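You operate a simulated robot arm through the tools that you are given. There is no shell and no other tool.

Carry out the task below with a simulated robot arm. There is one attempt and no reset: what you move stays moved.

## Task
Sticker the ripe and the green orange on the grey rack and tally them from zero.
Fine: they stay on the rack; put the foam block back; press 0 pcs once, then +1 twice; leave the other fruit alone. Set down upright: foam block.

Only the result counts: the job must be done as asked and must still hold three seconds after the hand-in. Knocking over, shifting, dropping, spilling or breaking anything else fails it.

## Robot
A 7-joint arm with a three-finger gripper, fixed in place. Base frame: the origin is on the floor under the middle of its stand, x ahead of it, y to its left, z up; the work surface is at about z = 74. Units: cm, rad, N and s.
It reaches about 134.2 cm from its shoulder. Its first joint turns from -2.897 to 2.897 rad. Payload 2.69 kg.
Tool frame: the origin (TCP) lies between the finger pads and is the grasp point; the fingertips stand 3 cm ahead of it; z points along the fingers, y is the line along which they close. The gripper opens to 12.8 cm; its body begins 11.7 cm behind the TCP.
Orientation is that of the tool frame in the base frame, as [roll, pitch, yaw] about the fixed x, y, z axes, in that order (R = Rz(yaw) Ry(pitch) Rx(roll)). With the fingers straight down and closing along the base's y, the tool's x points along the base's -x, its y along +y and its z along -z.

## Interface
- The arm moves only by the tool move_arm. Its argument "plan" is one flat list of numbers, 7 for each row, row after row: the shift along the tool's x, y, z in units of 40 mm (1.0 is 40 mm), then the turn, a rotation vector about the tool's x, y, z in units of 4 degrees (1.0 is 4 degrees), then the closure, from 0 (fully open) to 1 (shut). In form: [x, y, z, ax, ay, az, jaw, x, y, z, ax, ay, az, jaw, ...]. A call has 1 to 20 rows; each row shifts and turns the commanded pose from where the row before left it, along the tool's axes as they then stand. A call with a number of a shift or a turn outside -1 to 1 is refused whole. Each row takes 0.2 s and may step no farther than 5 cm and 0.15 rad from the row before; otherwise, or with a gripper value out of range, the whole call is refused. A pose out of reach is approached as far as the arm can. The call stops where the force on the tool passes 40 N (or 10 N more than at its start, if that is more) or the arm is blocked; 0.2 s more then pass. Each finger travels about 12.7 cm/s and halts on what it meets, pressing with about 43 N; the grip force reading is that of the motor and also rises with nothing between the fingers. The clock runs only during rows and for 0.2 s after the last one: add rows that do not move to give the fingers time. It gives the time, the measured TCP pose, the force on the tool (base axes), the opening and the grip force at its end, in the units of the frame above (readings bear some noise), with the torque about the TCP (base axes, N m) and any sound that the robot's microphone picked up.
- Cameras (640 x 400 px; columns grow to the right, rows downward): "scene" is fixed at [5.03, 49.94, 135.22]; the picture's right is [0.13, -0.99, 0.00], its down [-0.59, -0.08, -0.81] and it looks along [0.80, 0.11, -0.59] (base axes); focal length 311 px, centre (320, 200). "wrist" rides on the gripper at [5.8, 5.4, -13.1] in the tool frame; the picture's right is [-0.68, 0.74, 0.00], its down [-0.62, -0.57, -0.55] and it looks along [-0.40, -0.37, 0.84] (tool axes); focal length 234 px, centre (320, 200). There is no depth. A picture from a camera that has moved, and an enlarged one, comes with that camera's place and axes in the base frame and with its lens.
- grab_frame(camera): a new picture of that camera. No time passes.
- lift_body(by): moves the trunk up (or, below 0, down) by that many cm; the arm rides with it, the base frame stays. It gives what a move gives, with no picture.
- inspect(camera, box): a new picture of the part [left, top, right, bottom] of that camera's present view, enlarged. No time passes.
- close_job(): hands the job in; it is judged then, once.

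Nothing tells you positions but the pictures and the camera data. Unless the task says otherwise, let go and move clear before handing in.

The tools are called after ">>>" as a command line: name --argument value ..., lists and objects as JSON in quotes. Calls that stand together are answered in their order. move_arm: Moves the arm, as the interface text tells. Its arguments: {"type":"object","properties":{"plan":{"type":"array"}},"required":["plan"]} The other tools are called the same way: lift_body (by) moves the trunk up or down; grab_frame (camera) takes a picture; inspect (camera, box) takes an enlarged picture of a part of a camera's view; close_job () hands the job in.

At the start:

```text
clock: 0.0
ee_pos: [52.96, 45.35, 111.52]
ee_rot: [3.14, 0.0, -3.141]
contact_force: [-0.2, 0.1, 1.0]
wrist_torque: [-0.02, -0.01, 0.0]
gripper_width: 12.8
finger_force: 0.0
trunk travel left (down, up): [-15.0, 20.0]
```

scene: 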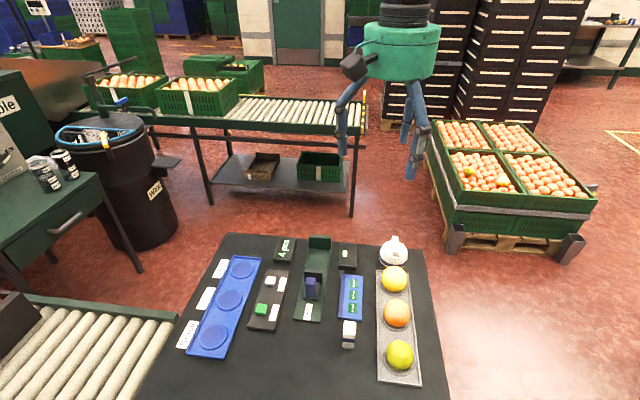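
wrist: 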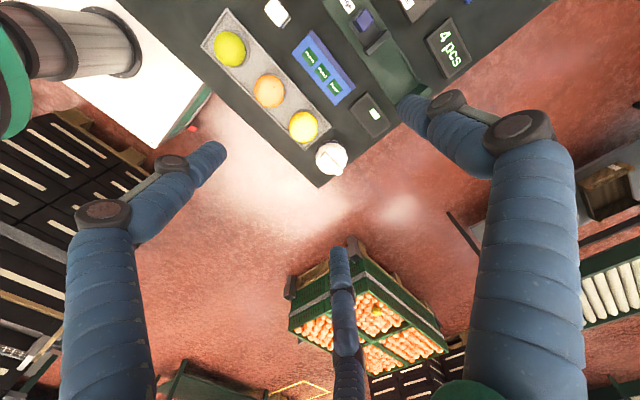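

I see a dark table with a blue tray, a counter display showing "4 pcs", a button panel, a green fixture, a blue label sheet and a grey rack with three fruits. I'll look closer before moving anything.

>>> inspect --camera "scene" --box '[240, 225, 440, 350]'

>>> inspect --camera "scene" --box '[320, 230, 440, 305]'

>>> inspect --camera "scene" --box '[320, 295, 440, 390]'

>>> inspect --camera "scene" --box '[160, 230, 300, 370]'

>>> inspect --camera "wrist" --box '[200, 0, 500, 190]'

```text
3.20 times, centred on (340, 288) of scene
camera zoom: at [5.03, 49.94, 135.22], right [0.13, -0.99, 0.0], down [-0.59, -0.08, -0.81], along [0.8, 0.11, -0.59], focal length 996 px, centre (256, -80)
```

zoom: 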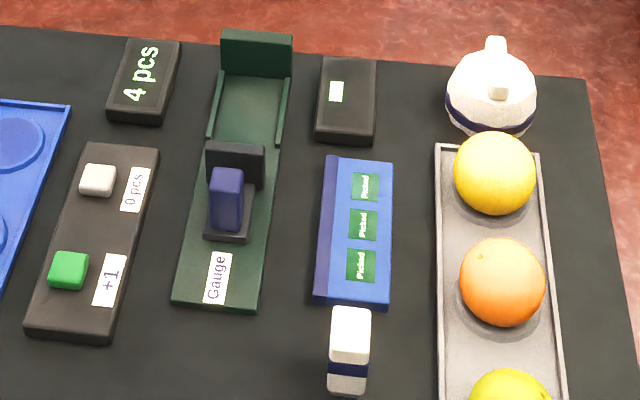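

```text
5.33 times, centred on (380, 268) of scene
camera zoom: at [5.03, 49.94, 135.22], right [0.13, -0.99, 0.0], down [-0.59, -0.08, -0.81], along [0.8, 0.11, -0.59], focal length 1660 px, centre (0, -160)
```

zoom: 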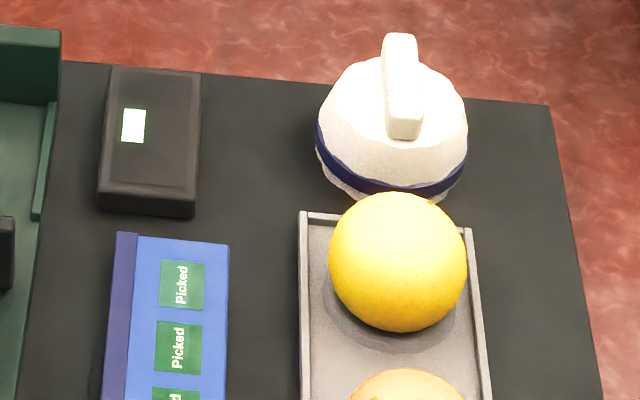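

```text
4.21 times, centred on (380, 342) of scene
camera zoom: at [5.03, 49.94, 135.22], right [0.13, -0.99, 0.0], down [-0.59, -0.08, -0.81], along [0.8, 0.11, -0.59], focal length 1310 px, centre (67, -400)
```

zoom: 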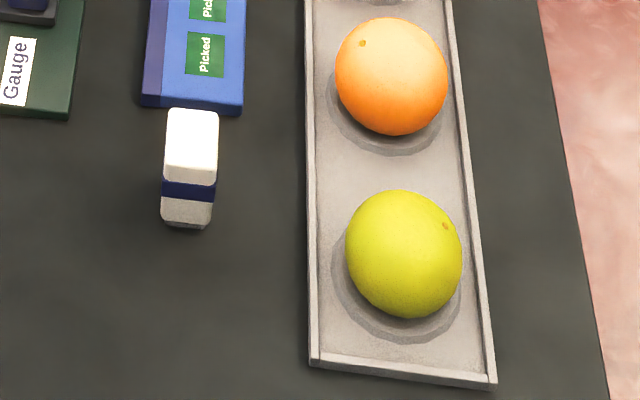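

```text
2.86 times, centred on (230, 300) of scene
camera zoom: at [5.03, 49.94, 135.22], right [0.13, -0.99, 0.0], down [-0.59, -0.08, -0.81], along [0.8, 0.11, -0.59], focal length 889 px, centre (577, -86)
```

zoom: 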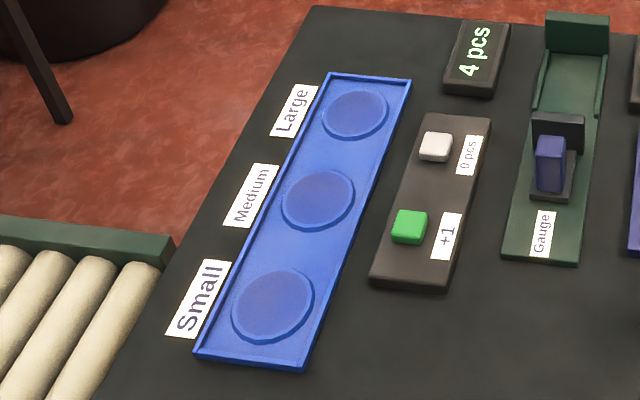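

```text
2.11 times, centred on (350, 95) of wrist
camera zoom: at [47.27, 50.7, 124.55], right [0.68, 0.74, 0.0], down [0.62, -0.57, 0.55], along [0.4, -0.37, -0.84], focal length 493 px, centre (257, 421)
```

zoom: 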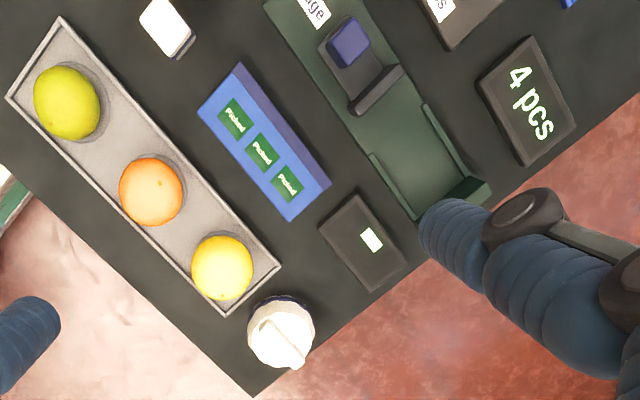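

The foam block looks like the white block with the navy band at about (40, 48.5). The sticker panel is at about (49, 48), the rack fruits are at y≈39, and the buttons are at about (50.6, 67.6) and (43, 67.6). I'll move the arm back a little to get a closer wrist view of these.

>>> move_arm --plan '[1, 0.4, 0, 0, 0, 0, 0, 1, 0.4, 0, 0, 0, 0, 0, 1, 0.4, 0, 0, 0, 0, 0, 1, 0.4, 0, 0, 0, 0, 0, 1, 0.4, 0, 0, 0, 0, 0]'

>>> grab_frame --camera "wrist"

>>> grab_frame --camera "scene"

```text
clock: 1.2
ee_pos: [32.9, 53.36, 111.37]
ee_rot: [3.14, 0.0, -3.141]
contact_force: [0.5, 0.2, 0.4]
wrist_torque: [0.03, 0.06, -0.03]
gripper_width: 12.78
finger_force: 0.1
trunk travel left (down, up): [-15.0, 20.0]
```

```text
taken
camera wrist: at [27.21, 58.65, 124.45], right [0.68, 0.74, 0.0], down [0.62, -0.57, 0.55], along [0.4, -0.37, -0.84], focal length 234 px, centre (320, 200)
```

wrist: 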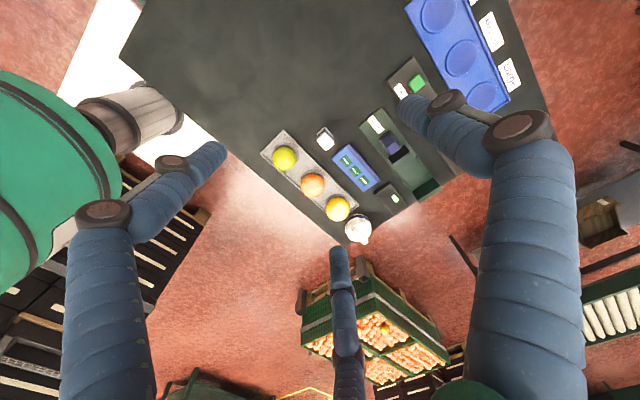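

```text
taken
```

scene: 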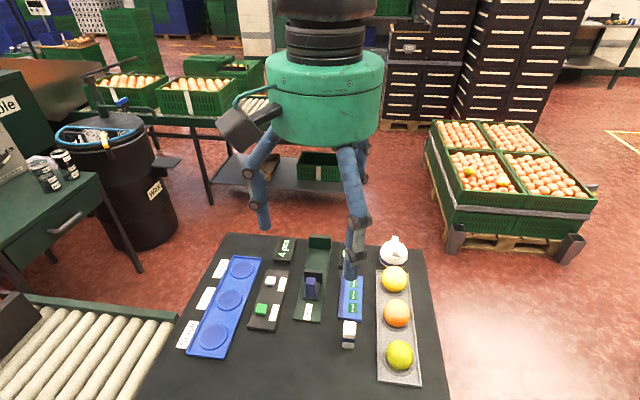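

>>> inspect --camera "wrist" --box '[250, 110, 450, 250]'

>>> inspect --camera "wrist" --box '[300, 110, 420, 200]'

>>> inspect --camera "wrist" --box '[330, 170, 430, 250]'

```text
2.86 times, centred on (350, 180) of wrist
camera zoom: at [27.21, 58.65, 124.45], right [0.68, 0.74, 0.0], down [0.62, -0.57, 0.55], along [0.4, -0.37, -0.84], focal length 669 px, centre (234, 257)
```

zoom: 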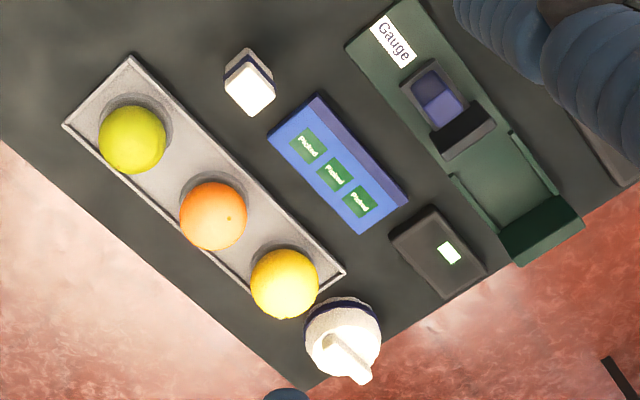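

```text
4.44 times, centred on (360, 155) of wrist
camera zoom: at [27.21, 58.65, 124.45], right [0.68, 0.74, 0.0], down [0.62, -0.57, 0.55], along [0.4, -0.37, -0.84], focal length 1041 px, centre (142, 400)
```

zoom: 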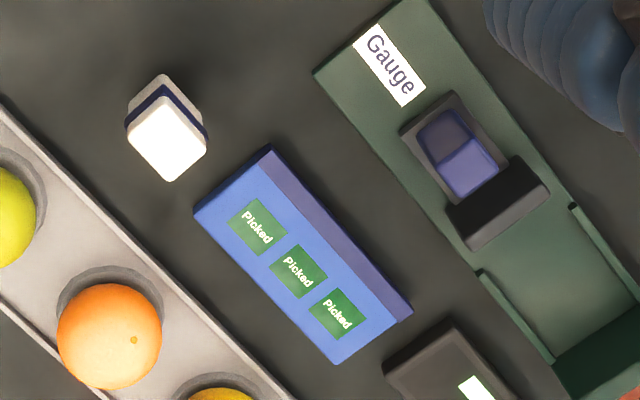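

```text
5.00 times, centred on (380, 210) of wrist
camera zoom: at [27.21, 58.65, 124.45], right [0.68, 0.74, 0.0], down [0.62, -0.57, 0.55], along [0.4, -0.37, -0.84], focal length 1171 px, centre (20, 150)
```

zoom: 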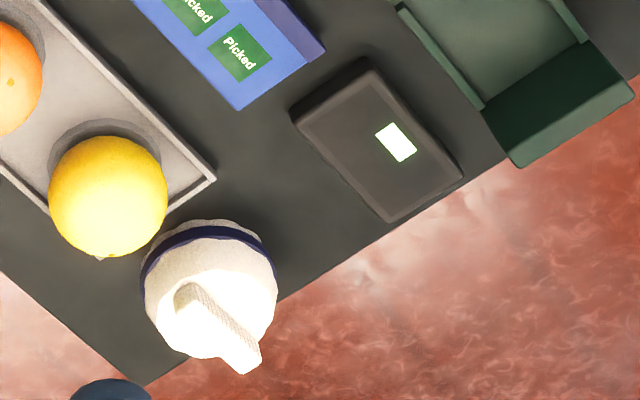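

The layout is clear. I'll close the gripper partway in free space to see how the three fingers converge before going near anything.

>>> move_arm --plan '[0, 0, 0, 0, 0, 0, 0.6, 0, 0, 0, 0, 0, 0, 0.6, 0, 0, 0, 0, 0, 0, 0.6]'

>>> grab_frame --camera "wrist"

>>> grab_frame --camera "scene"

```text
clock: 2.0
ee_pos: [32.86, 53.28, 111.29]
ee_rot: [3.141, 0.0, -3.141]
contact_force: [0.5, 0.6, -1.2]
wrist_torque: [-0.03, -0.01, -0.01]
gripper_width: 5.11
finger_force: 0.1
trunk travel left (down, up): [-15.0, 20.0]
```

```text
taken
camera wrist: at [27.2, 58.65, 124.45], right [0.68, 0.74, 0.0], down [0.62, -0.57, 0.55], along [0.4, -0.37, -0.84], focal length 234 px, centre (320, 200)
```

wrist: 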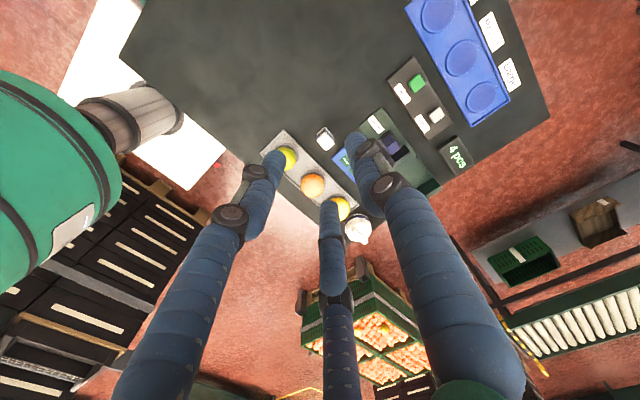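

```text
taken
```

scene: 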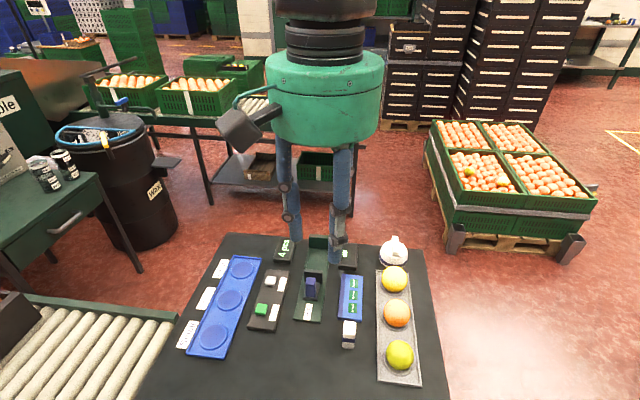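

The fingers converge radially at 120°, with one on +y and two on the -y side. I'll open the gripper again and lower it over clear space for a close view of the block and sticker panel.

>>> move_arm --plan '[-0.2, 0, 0.95, 0, 0, 0, 0, -0.2, 0, 0.95, 0, 0, 0, 0, -0.2, 0, 0.95, 0, 0, 0, 0, -0.2, 0, 0.95, 0, 0, 0, 0, -0.2, 0, 0.95, 0, 0, 0, 0, -0.2, 0, 0.95, 0, 0, 0, 0]'

>>> grab_frame --camera "wrist"

>>> inspect --camera "wrist" --box '[240, 90, 440, 230]'

```text
clock: 3.4
ee_pos: [37.85, 53.61, 88.73]
ee_rot: [3.141, -0.001, -3.141]
contact_force: [0.3, 0.1, -0.4]
wrist_torque: [-0.04, -0.01, 0.0]
gripper_width: 12.79
finger_force: 0.1
trunk travel left (down, up): [-15.0, 20.0]
```

```text
taken
camera wrist: at [32.05, 58.86, 101.79], right [0.68, 0.74, 0.0], down [0.62, -0.57, 0.55], along [0.4, -0.37, -0.84], focal length 234 px, centre (320, 200)
```

wrist: 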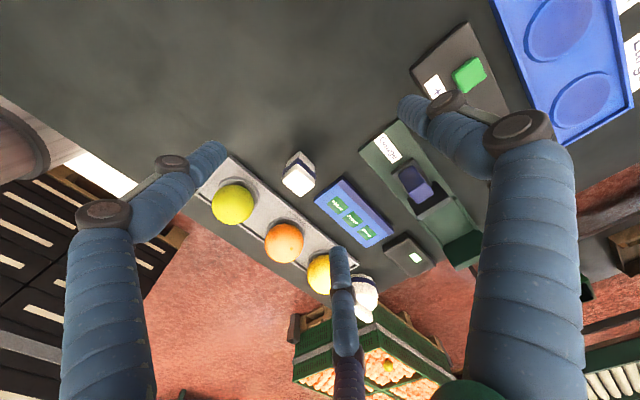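

```text
2.86 times, centred on (340, 160) of wrist
camera zoom: at [32.05, 58.86, 101.79], right [0.68, 0.74, 0.0], down [0.62, -0.57, 0.55], along [0.4, -0.37, -0.84], focal length 669 px, centre (263, 314)
```

zoom: 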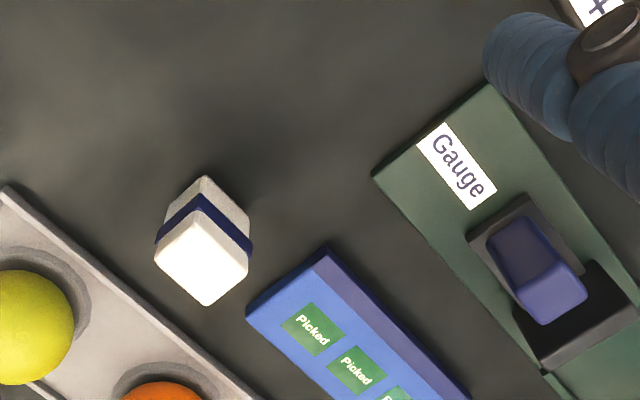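

>>> inspect --camera "wrist" --box '[265, 140, 345, 205]'

>>> inspect --camera "wrist" --box '[300, 165, 400, 255]'

>>> inspect --camera "scene" --box '[325, 265, 375, 355]'

```text
6.15 times, centred on (305, 172) of wrist
camera zoom: at [32.05, 58.86, 101.79], right [0.68, 0.74, 0.0], down [0.62, -0.57, 0.55], along [0.4, -0.37, -0.84], focal length 1441 px, centre (412, 369)
```

zoom: 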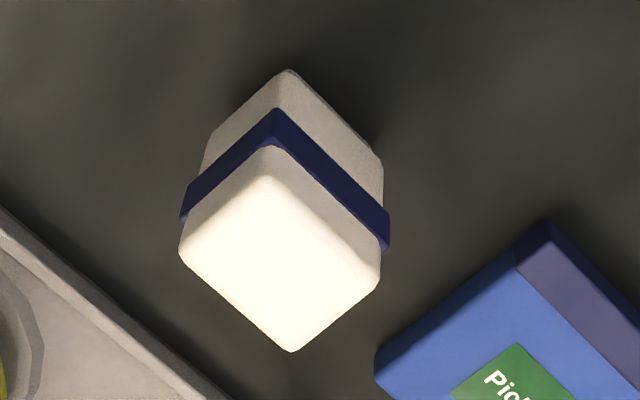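

```text
4.44 times, centred on (350, 210) of wrist
camera zoom: at [32.05, 58.86, 101.79], right [0.68, 0.74, 0.0], down [0.62, -0.57, 0.55], along [0.4, -0.37, -0.84], focal length 1041 px, centre (187, 156)
```

zoom: 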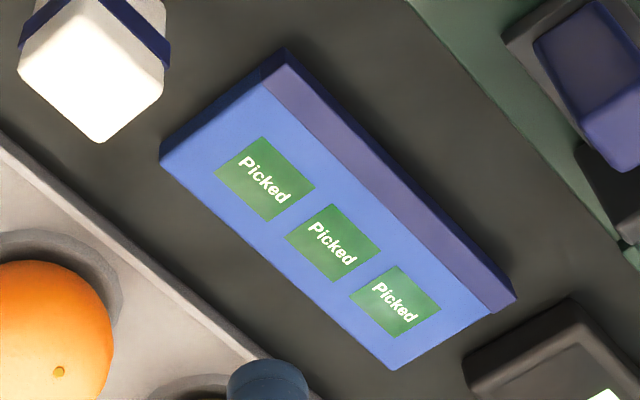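

```text
4.44 times, centred on (350, 310) of scene
camera zoom: at [5.03, 49.94, 135.22], right [0.13, -0.99, 0.0], down [-0.59, -0.08, -0.81], along [0.8, 0.11, -0.59], focal length 1383 px, centre (187, -289)
```

zoom: 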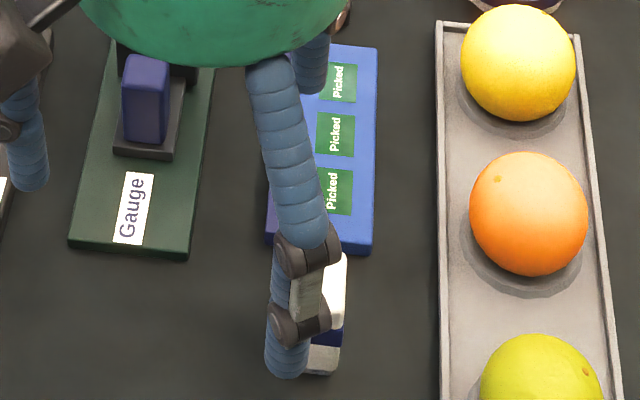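

>>> inspect --camera "wrist" --box '[195, 160, 345, 300]'

>>> inspect --camera "scene" --box '[365, 255, 435, 395]'

>>> inspect --camera "wrist" --box '[400, 0, 540, 110]'

```text
2.86 times, centred on (270, 230) of wrist
camera zoom: at [32.05, 58.86, 101.79], right [0.68, 0.74, 0.0], down [0.62, -0.57, 0.55], along [0.4, -0.37, -0.84], focal length 669 px, centre (463, 114)
```

zoom: 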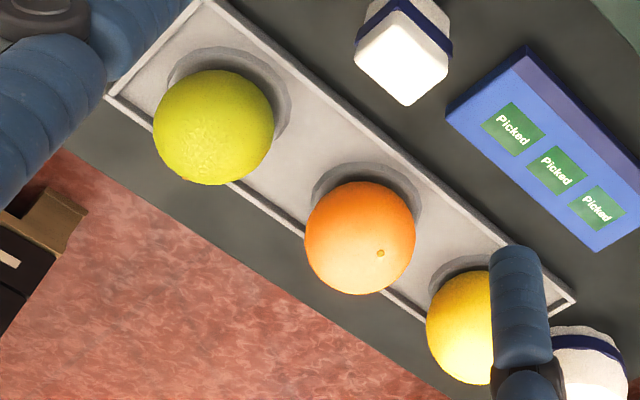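

```text
2.86 times, centred on (400, 325) of scene
camera zoom: at [5.03, 49.94, 135.22], right [0.13, -0.99, 0.0], down [-0.59, -0.08, -0.81], along [0.8, 0.11, -0.59], focal length 889 px, centre (91, -157)
```

zoom: 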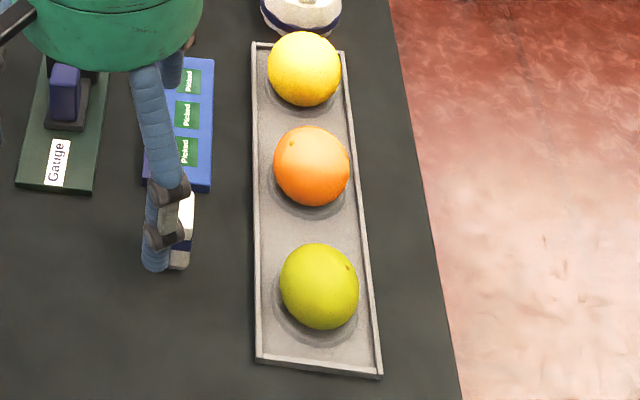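

```text
3.64 times, centred on (470, 55) of wrist
camera zoom: at [32.05, 58.86, 101.79], right [0.68, 0.74, 0.0], down [0.62, -0.57, 0.55], along [0.4, -0.37, -0.84], focal length 852 px, centre (-226, 727)
```

zoom: 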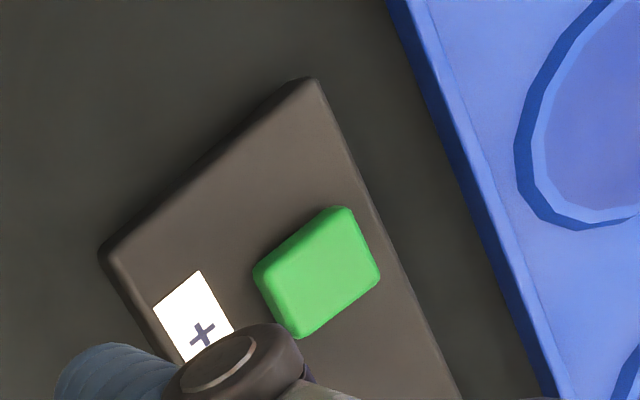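

>>> inspect --camera "wrist" --box '[340, 215, 460, 325]'

>>> inspect --camera "scene" --box '[240, 230, 345, 330]'

```text
3.64 times, centred on (400, 270) of wrist
camera zoom: at [32.05, 58.86, 101.79], right [0.68, 0.74, 0.0], down [0.62, -0.57, 0.55], along [0.4, -0.37, -0.84], focal length 852 px, centre (29, -54)
```

zoom: 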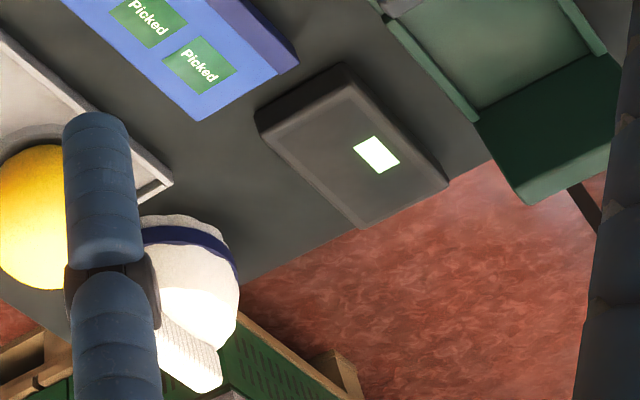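

```text
4.00 times, centred on (292, 280) of scene
camera zoom: at [5.03, 49.94, 135.22], right [0.13, -0.99, 0.0], down [-0.59, -0.08, -0.81], along [0.8, 0.11, -0.59], focal length 1245 px, centre (430, -120)
```

zoom: 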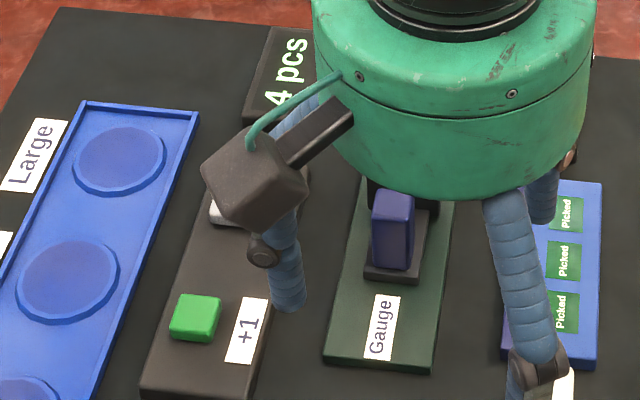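

The black box is just a display. Next I'll narrow the gripper and centre it above the foam block at about (39.6, 48.6).

>>> move_arm --plan '[-0.22, -0.625, 0, 0, 0, 0, 0.5, -0.22, -0.625, 0, 0, 0, 0, 0.5, 0, 0, 0, 0, 0, 0, 0.5]'

>>> grab_frame --camera "wrist"

>>> inspect --camera "wrist" --box '[270, 140, 390, 240]'

>>> inspect --camera "scene" --box '[300, 240, 420, 360]'

```text
clock: 4.2
ee_pos: [39.53, 48.43, 88.62]
ee_rot: [3.141, 0.0, 3.141]
contact_force: [0.3, -0.1, 0.5]
wrist_torque: [0.04, 0.04, -0.01]
gripper_width: 6.42
finger_force: 0.0
trunk travel left (down, up): [-15.0, 20.0]
```

```text
taken
camera wrist: at [33.79, 53.73, 101.77], right [0.68, 0.74, 0.0], down [0.62, -0.57, 0.55], along [0.4, -0.37, -0.84], focal length 234 px, centre (320, 200)
```

wrist: 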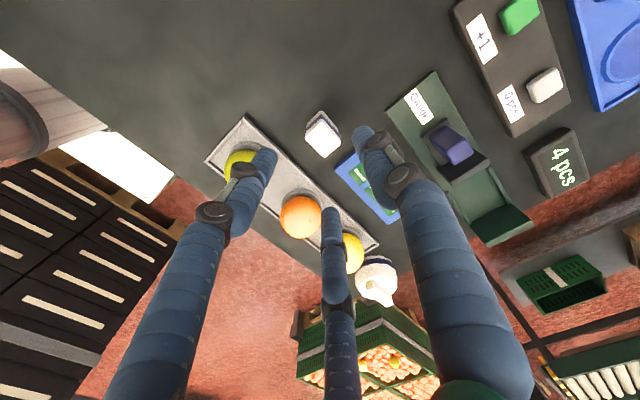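

```text
4.00 times, centred on (330, 190) of wrist
camera zoom: at [33.79, 53.73, 101.77], right [0.68, 0.74, 0.0], down [0.62, -0.57, 0.55], along [0.4, -0.37, -0.84], focal length 937 px, centre (280, 240)
```

zoom: 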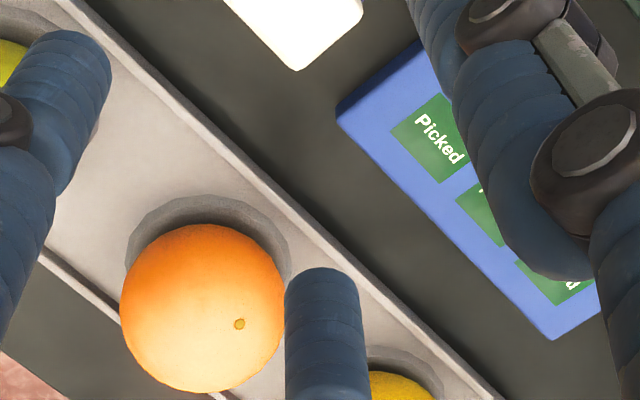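

```text
3.33 times, centred on (360, 300) of scene
camera zoom: at [5.03, 49.94, 135.22], right [0.13, -0.99, 0.0], down [-0.59, -0.08, -0.81], along [0.8, 0.11, -0.59], focal length 1037 px, centre (187, -133)
```

zoom: 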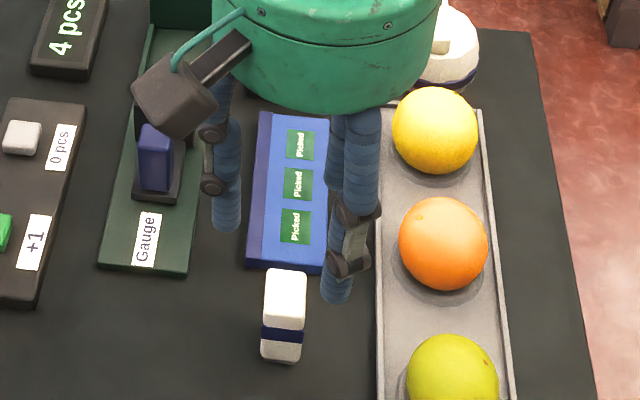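

>>> inspect --camera "wrist" --box '[285, 95, 365, 170]'

>>> inspect --camera "wrist" --box '[440, 0, 600, 200]'

```text
5.33 times, centred on (325, 132) of wrist
camera zoom: at [33.79, 53.73, 101.77], right [0.68, 0.74, 0.0], down [0.62, -0.57, 0.55], along [0.4, -0.37, -0.84], focal length 1249 px, centre (293, 560)
```

zoom: 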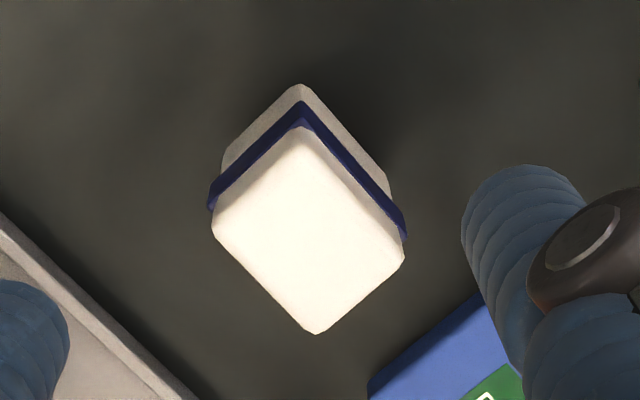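

```text
2.00 times, centred on (520, 100) of wrist
camera zoom: at [33.79, 53.73, 101.77], right [0.68, 0.74, 0.0], down [0.62, -0.57, 0.55], along [0.4, -0.37, -0.84], focal length 468 px, centre (-80, 400)
```

zoom: 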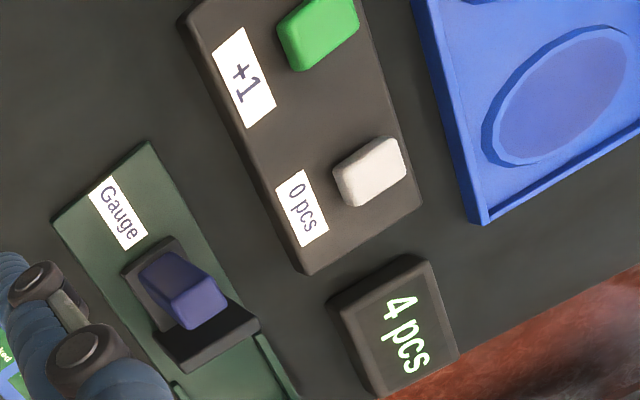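

The block's centre is about (39.7, 48.7), with its bottom at z≈74 and its top at z≈79. I'll descend so the fingertips stop at about 76.2, then close gently.

>>> move_arm --plan '[-0.04, 0.06, 0.78, 0, 0, 0, 0.5, 0, 0, 0.78, 0, 0, 0, 0.5, 0, 0, 0.78, 0, 0, 0, 0.5]'

>>> inspect --camera "wrist" --box '[240, 100, 400, 230]'

>>> inspect --camera "scene" --box '[300, 260, 420, 370]'

```text
clock: 5.0
ee_pos: [39.75, 48.65, 79.28]
ee_rot: [3.14, 0.0, -3.141]
contact_force: [0.1, -0.7, 0.8]
wrist_torque: [-0.01, -0.01, 0.05]
gripper_width: 6.4
finger_force: 0.0
trunk travel left (down, up): [-15.0, 20.0]
```

```text
3.08 times, centred on (320, 165) of wrist
camera zoom: at [33.96, 53.97, 92.38], right [0.68, 0.74, 0.0], down [0.62, -0.57, 0.55], along [0.4, -0.37, -0.84], focal length 720 px, centre (320, 308)
```

zoom: 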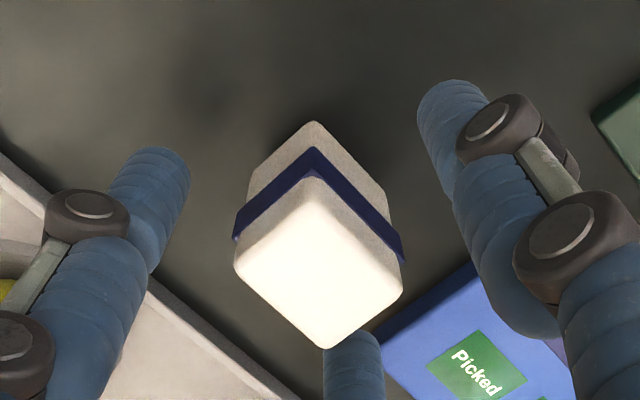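

```text
3.64 times, centred on (360, 315) of scene
camera zoom: at [5.03, 49.94, 135.22], right [0.13, -0.99, 0.0], down [-0.59, -0.08, -0.81], along [0.8, 0.11, -0.59], focal length 1132 px, centre (174, -218)
```

zoom: 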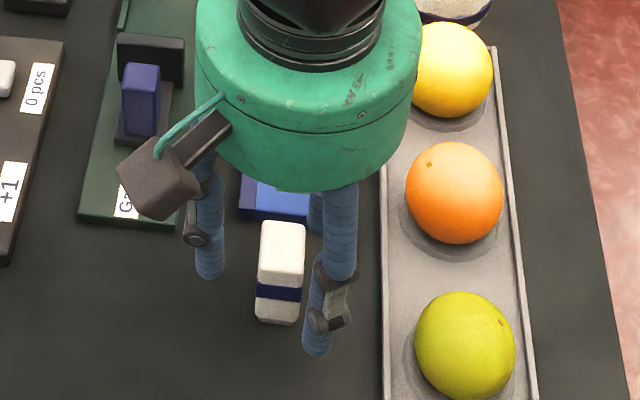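

The block sits centred between the fingers, so I'll close slowly on it.

>>> move_arm --plan '[0, 0, 0, 0, 0, 0, 0.6, 0, 0, 0, 0, 0, 0, 0.68, 0, 0, 0, 0, 0, 0, 0.74, 0, 0, 0, 0, 0, 0, 0.8, 0, 0, 0, 0, 0, 0, 0.9, 0, 0, 0, 0, 0, 0, 0.9]'

>>> inspect --camera "wrist" --box '[240, 100, 400, 230]'

>>> inspect --camera "scene" --box '[300, 260, 420, 370]'

```text
clock: 6.4
ee_pos: [39.69, 48.66, 79.25]
ee_rot: [-3.141, 0.001, 3.14]
contact_force: [-0.2, -0.5, 0.1]
wrist_torque: [0.0, 0.02, -0.01]
gripper_width: 3.11
finger_force: 42.7
trunk travel left (down, up): [-15.0, 20.0]
```

```text
3.08 times, centred on (320, 165) of wrist
camera zoom: at [33.94, 53.95, 92.37], right [0.68, 0.74, 0.0], down [0.62, -0.57, 0.55], along [0.4, -0.37, -0.84], focal length 720 px, centre (320, 308)
```

zoom: 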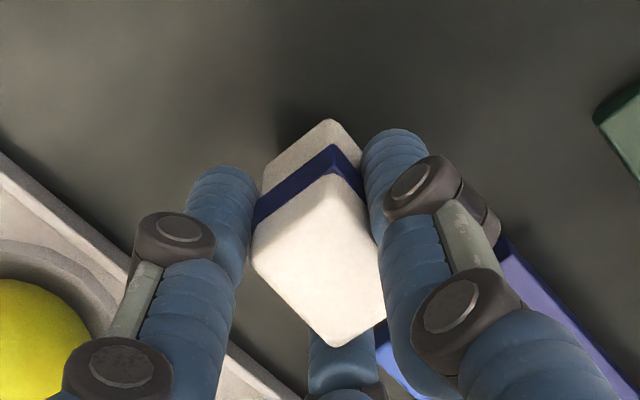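

```text
3.64 times, centred on (360, 315) of scene
camera zoom: at [5.03, 49.94, 135.22], right [0.13, -0.99, 0.0], down [-0.59, -0.08, -0.81], along [0.8, 0.11, -0.59], focal length 1132 px, centre (174, -218)
```

zoom: 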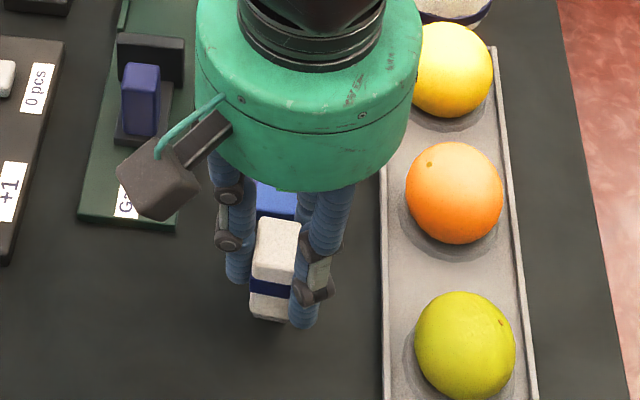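

The block is gripped at an opening of 3.1 cm and sits about (+0.2, +0.3) from the TCP. I'll lift it a little and check the hold.

>>> move_arm --plan '[0, 0, -0.5, 0, 0, 0, 0.9, 0, 0, -0.75, 0, 0, 0, 0.9, 0, 0, -0.75, 0, 0, 0, 0.9, 0, 0, 0, 0, 0, 0, 0.9]'

>>> inspect --camera "wrist" --box '[240, 100, 400, 230]'

>>> inspect --camera "scene" --box '[280, 220, 420, 370]'

```text
clock: 7.4
ee_pos: [39.6, 48.54, 87.33]
ee_rot: [3.141, 0.001, 3.141]
contact_force: [-0.2, 0.0, -0.4]
wrist_torque: [0.01, -0.02, 0.01]
gripper_width: 3.11
finger_force: 42.4
trunk travel left (down, up): [-15.0, 20.0]
```

```text
3.08 times, centred on (320, 165) of wrist
camera zoom: at [33.93, 53.91, 100.37], right [0.68, 0.74, 0.0], down [0.62, -0.57, 0.55], along [0.4, -0.37, -0.84], focal length 720 px, centre (320, 308)
```

zoom: 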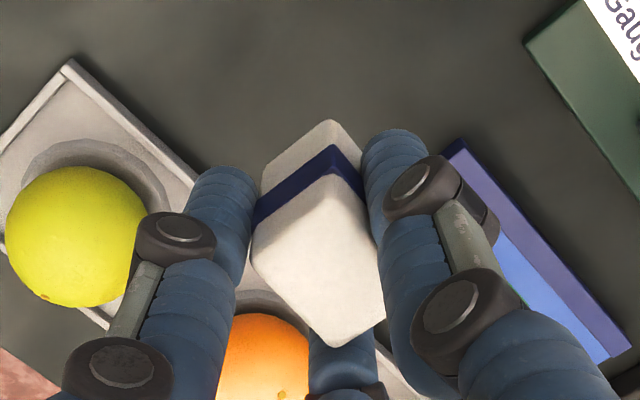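

```text
2.67 times, centred on (350, 295) of scene
camera zoom: at [5.03, 49.94, 135.22], right [0.13, -0.99, 0.0], down [-0.59, -0.08, -0.81], along [0.8, 0.11, -0.59], focal length 830 px, centre (240, -53)
```

zoom: 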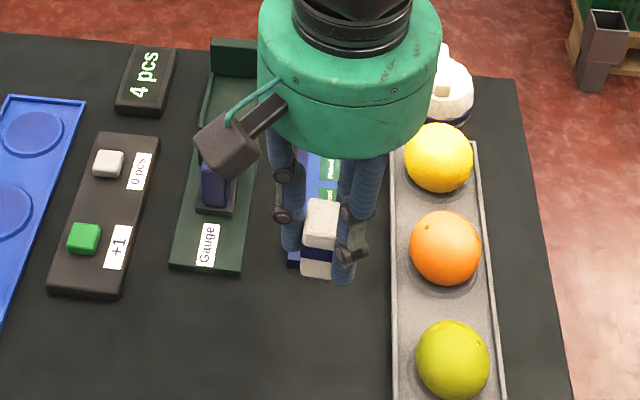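

The block is held firmly and straight. I'll carry it over the nearest sticker at (46.9, 48.4) and come down to about 2 cm above it.

>>> move_arm --plan '[-0.6, -0.04, 0, 0, 0, 0, 0.9, -0.6, -0.04, 0, 0, 0, 0, 0.9, -0.555, -0.038, 0, 0, 0, 0, 0.9, 0, 0, 0.6, 0, 0, 0, 0.9, 0, 0, 0.6, 0, 0, 0, 0.9, 0, 0, 0, 0, 0, 0, 0.9]'

>>> inspect --camera "wrist" --box '[240, 100, 440, 260]'

>>> inspect --camera "scene" --box '[290, 230, 410, 340]'

```text
clock: 8.8
ee_pos: [46.86, 48.24, 82.41]
ee_rot: [3.14, 0.0, -3.14]
contact_force: [-0.9, 0.0, -0.9]
wrist_torque: [0.04, -0.01, 0.02]
gripper_width: 3.1
finger_force: 43.1
trunk travel left (down, up): [-15.0, 20.0]
```

```text
2.50 times, centred on (340, 180) of wrist
camera zoom: at [41.11, 53.55, 95.57], right [0.68, 0.74, 0.0], down [0.62, -0.57, 0.55], along [0.4, -0.37, -0.84], focal length 585 px, centre (270, 250)
```

zoom: 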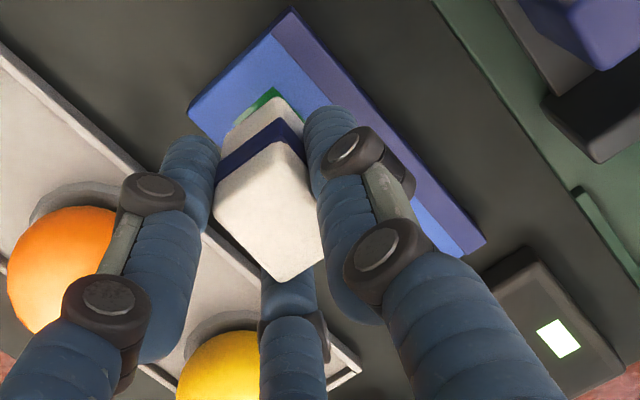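

```text
3.64 times, centred on (350, 285) of scene
camera zoom: at [5.03, 49.94, 135.22], right [0.13, -0.99, 0.0], down [-0.59, -0.08, -0.81], along [0.8, 0.11, -0.59], focal length 1132 px, centre (211, -109)
```

zoom: 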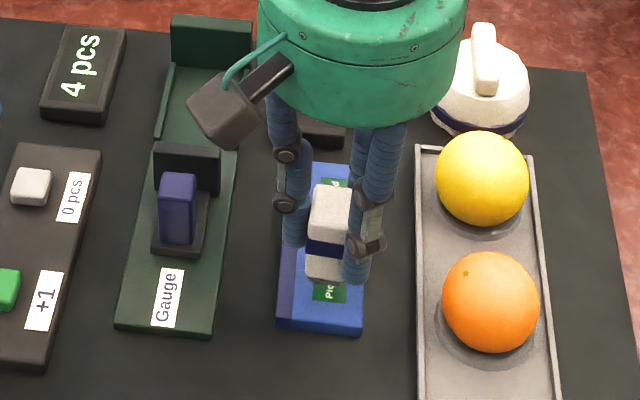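

The block is lined up over the first sticker. I'll lower it in small steps until it makes light contact.

>>> move_arm --plan '[0, 0, 0.15, 0, 0, 0, 0.9, 0, 0, 0.15, 0, 0, 0, 0.9, 0, 0, 0.08, 0, 0, 0, 0.9, 0, 0, 0.04, 0, 0, 0, 0.9, 0, 0, 0, 0, 0, 0, 0.9]'

>>> inspect --camera "scene" --box '[290, 230, 410, 340]'

>>> inspect --camera "wrist" --box '[270, 90, 370, 190]'

```text
clock: 10.0
ee_pos: [46.84, 48.21, 80.9]
ee_rot: [-3.141, 0.0, 3.141]
contact_force: [0.1, -0.3, -0.3]
wrist_torque: [-0.01, -0.02, 0.01]
gripper_width: 3.24
finger_force: 15.2
trunk travel left (down, up): [-15.0, 20.0]
```

```text
3.64 times, centred on (350, 285) of scene
camera zoom: at [5.03, 49.94, 135.22], right [0.13, -0.99, 0.0], down [-0.59, -0.08, -0.81], along [0.8, 0.11, -0.59], focal length 1132 px, centre (211, -109)
```

zoom: 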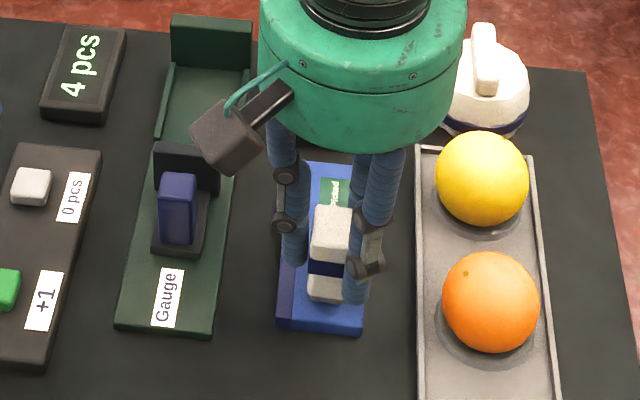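

```text
4.00 times, centred on (320, 140) of wrist
camera zoom: at [41.01, 53.46, 93.91], right [0.68, 0.74, 0.0], down [0.62, -0.57, 0.55], along [0.4, -0.37, -0.84], focal length 937 px, centre (320, 440)
```

zoom: 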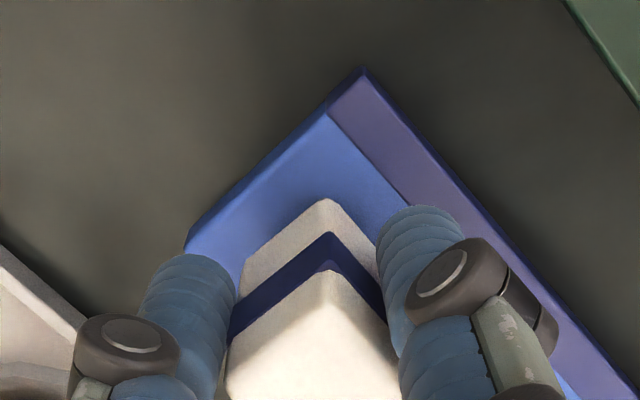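

The grip reading dropped, so I'll wait briefly without moving and recheck.

>>> move_arm --plan '[0, 0, 0, 0, 0, 0, 0.9, 0, 0, 0, 0, 0, 0, 0.9]'

>>> grab_frame --camera "wrist"

>>> inspect --camera "wrist" --box '[260, 90, 400, 210]'

```text
clock: 10.6
ee_pos: [46.77, 48.09, 80.78]
ee_rot: [-3.141, 0.001, 3.141]
contact_force: [0.1, -0.1, 0.8]
wrist_torque: [-0.02, 0.01, -0.05]
gripper_width: 3.32
finger_force: 15.5
trunk travel left (down, up): [-15.0, 20.0]
```

```text
taken
camera wrist: at [41.02, 53.46, 93.92], right [0.68, 0.74, 0.0], down [0.62, -0.57, 0.55], along [0.4, -0.37, -0.84], focal length 234 px, centre (320, 200)
```

wrist: 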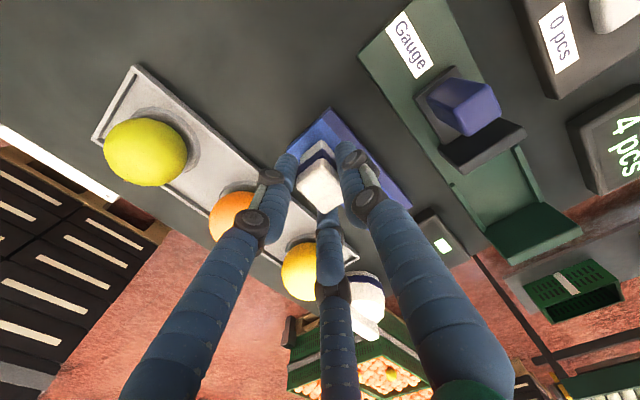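

```text
3.33 times, centred on (330, 150) of wrist
camera zoom: at [41.02, 53.46, 93.92], right [0.68, 0.74, 0.0], down [0.62, -0.57, 0.55], along [0.4, -0.37, -0.84], focal length 781 px, centre (287, 367)
```

zoom: 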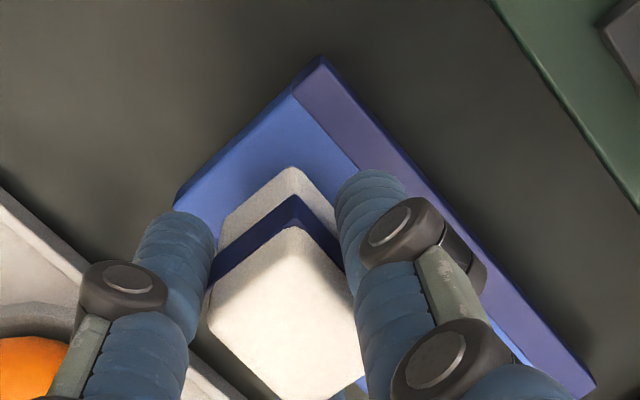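

>>> move_arm --plan '[0, 0, 0, 0, 0, 0, 1.0, 0, 0, 0, 0, 0, 0, 1.0]'

>>> inspect --camera "wrist" --box '[260, 90, 400, 210]'

>>> inspect --camera "scene" --box '[310, 270, 370, 330]'

```text
clock: 11.2
ee_pos: [46.74, 48.16, 80.88]
ee_rot: [3.141, 0.0, -3.141]
contact_force: [0.0, -0.6, -1.2]
wrist_torque: [0.02, -0.01, -0.01]
gripper_width: 3.22
finger_force: 43.1
trunk travel left (down, up): [-15.0, 20.0]
```

```text
3.33 times, centred on (330, 150) of wrist
camera zoom: at [41.02, 53.46, 93.91], right [0.68, 0.74, 0.0], down [0.62, -0.57, 0.55], along [0.4, -0.37, -0.84], focal length 781 px, centre (287, 367)
```

zoom: 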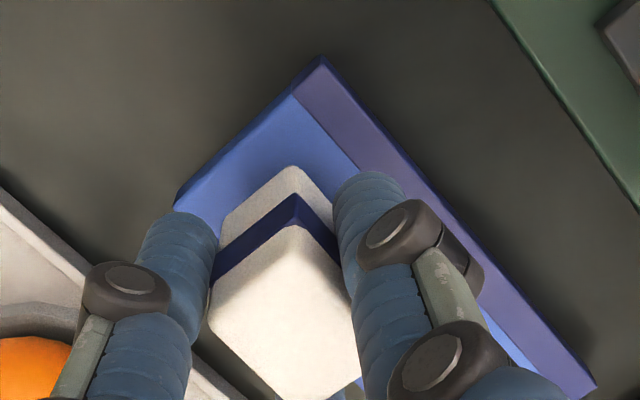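

```text
6.67 times, centred on (340, 300) of scene
camera zoom: at [5.03, 49.94, 135.22], right [0.13, -0.99, 0.0], down [-0.59, -0.08, -0.81], along [0.8, 0.11, -0.59], focal length 2075 px, centre (187, -467)
```

zoom: 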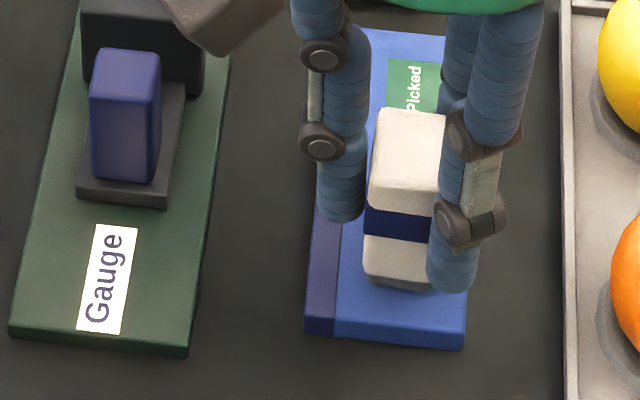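

Closing the jaw fully brought the grip back to 43 N, so I'll keep it at 1.0. I'll keep lowering in small steps to contact.

>>> move_arm --plan '[0, 0, 0.04, 0, 0, 0, 1.0, 0, 0, 0.04, 0, 0, 0, 1.0, 0, 0, 0, 0, 0, 0, 1.0]'

>>> inspect --camera "scene" --box '[310, 270, 370, 330]'

```text
clock: 12.0
ee_pos: [46.76, 48.21, 80.48]
ee_rot: [3.141, -0.001, 3.141]
contact_force: [0.6, -0.1, 0.1]
wrist_torque: [-0.02, 0.03, 0.02]
gripper_width: 3.21
finger_force: 43.1
trunk travel left (down, up): [-15.0, 20.0]
```

```text
6.67 times, centred on (340, 300) of scene
camera zoom: at [5.03, 49.94, 135.22], right [0.13, -0.99, 0.0], down [-0.59, -0.08, -0.81], along [0.8, 0.11, -0.59], focal length 2075 px, centre (187, -467)
```

zoom: 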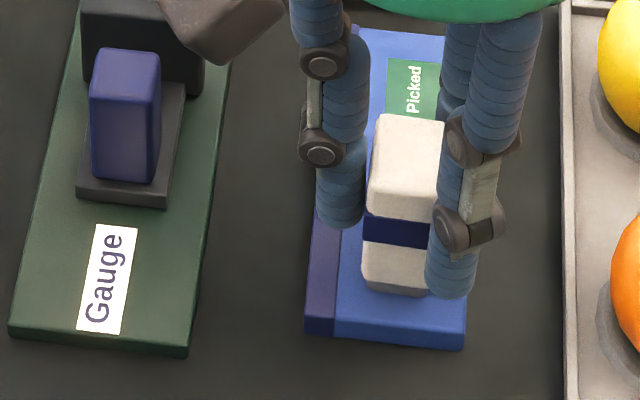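

>>> move_arm --plan '[0, 0, 0.04, 0, 0, 0, 1.0, 0, 0, 0, 0, 0, 0, 1.0]'

>>> move_arm --plan '[0, 0, 0.04, 0, 0, 0, 1.0, 0, 0, 0, 0, 0, 0, 1.0]'

>>> inspect --camera "scene" --box '[310, 270, 370, 330]'

```text
clock: 12.6
ee_pos: [46.73, 48.15, 80.51]
ee_rot: [3.141, 0.002, 3.14]
contact_force: [-2.9, -3.0, 14.8]
wrist_torque: [-0.06, 0.13, 0.0]
gripper_width: 3.16
finger_force: 43.1
trunk travel left (down, up): [-15.0, 20.0]
```

```text
clock: 13.2
ee_pos: [46.77, 48.12, 80.32]
ee_rot: [3.14, 0.002, 3.141]
contact_force: [-1.8, -4.0, 35.9]
wrist_torque: [-0.16, 0.14, 0.01]
gripper_width: 3.21
finger_force: 43.4
trunk travel left (down, up): [-15.0, 20.0]
```

```text
6.67 times, centred on (340, 300) of scene
camera zoom: at [5.03, 49.94, 135.22], right [0.13, -0.99, 0.0], down [-0.59, -0.08, -0.81], along [0.8, 0.11, -0.59], focal length 2075 px, centre (187, -467)
```

zoom: 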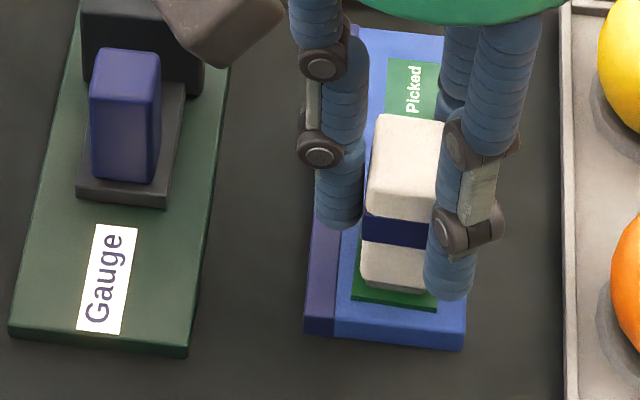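

Contact was made and the green sticker now appears attached under the block. I'll lift up slowly and check.

>>> move_arm --plan '[0, 0, -0.1, 0, 0, 0, 1.0, 0, 0, -0.3, 0, 0, 0, 1.0, 0, 0, -0.6, 0, 0, 0, 1.0, 0, 0, -0.6, 0, 0, 0, 1.0, 0, 0, 0, 0, 0, 0, 1.0]'

>>> inspect --camera "scene" --box '[290, 230, 410, 340]'

>>> inspect --camera "wrist" --box '[240, 80, 440, 240]'

```text
clock: 14.4
ee_pos: [46.75, 48.14, 86.51]
ee_rot: [3.141, -0.002, 3.14]
contact_force: [0.2, -0.6, 0.0]
wrist_torque: [0.04, -0.02, -0.04]
gripper_width: 3.2
finger_force: 42.6
trunk travel left (down, up): [-15.0, 20.0]
```

```text
3.64 times, centred on (350, 285) of scene
camera zoom: at [5.03, 49.94, 135.22], right [0.13, -0.99, 0.0], down [-0.59, -0.08, -0.81], along [0.8, 0.11, -0.59], focal length 1132 px, centre (211, -109)
```

zoom: 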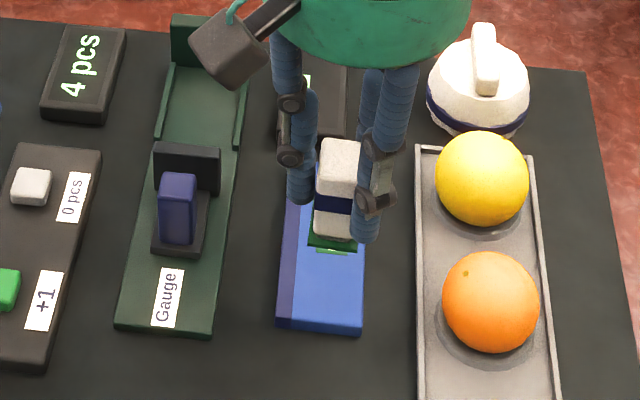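

```text
2.50 times, centred on (340, 160) of wrist
camera zoom: at [40.98, 53.4, 99.65], right [0.68, 0.74, 0.0], down [0.62, -0.57, 0.55], along [0.4, -0.37, -0.84], focal length 585 px, centre (270, 300)
```

zoom: 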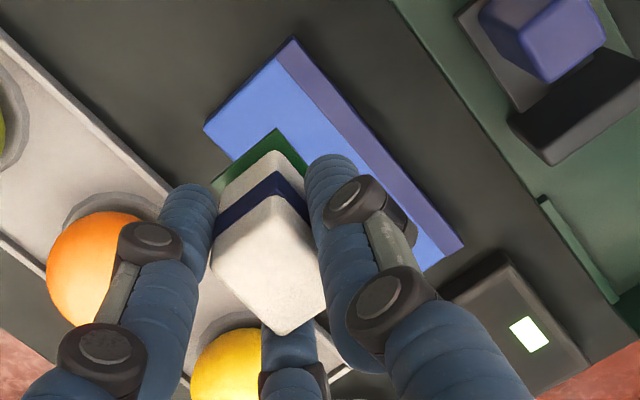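

The sticker is now on the block's underside and its spot on the panel is empty. I'll measure the block's offset in the grip before going to the orange.

>>> inspect --camera "wrist" --box '[275, 105, 375, 195]'

>>> inspect --camera "scene" --box '[320, 255, 370, 305]'

```text
4.44 times, centred on (325, 150) of wrist
camera zoom: at [40.98, 53.4, 99.65], right [0.68, 0.74, 0.0], down [0.62, -0.57, 0.55], along [0.4, -0.37, -0.84], focal length 1041 px, centre (298, 422)
```

zoom: 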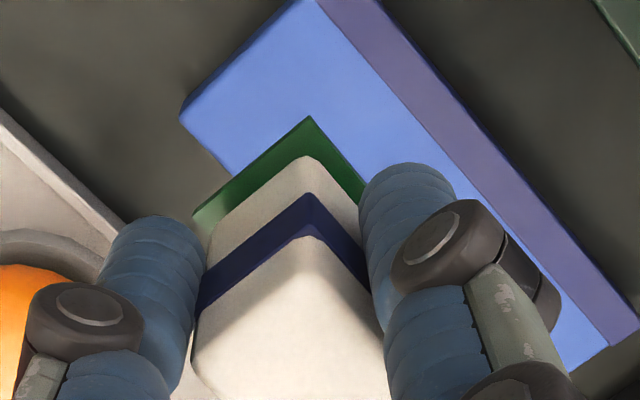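

```text
8.00 times, centred on (345, 280) of scene
camera zoom: at [5.03, 49.94, 135.22], right [0.13, -0.99, 0.0], down [-0.59, -0.08, -0.81], along [0.8, 0.11, -0.59], focal length 2490 px, centre (120, -440)
```

zoom: 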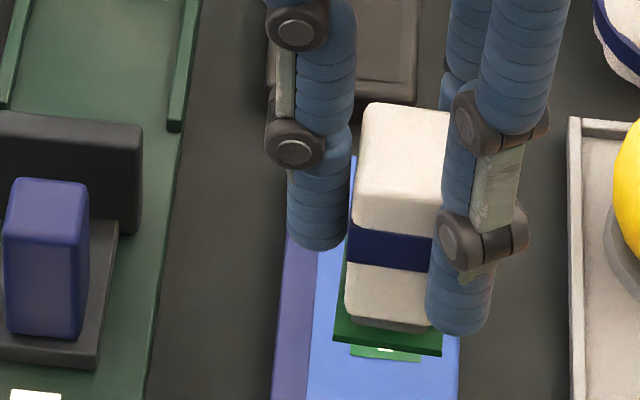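

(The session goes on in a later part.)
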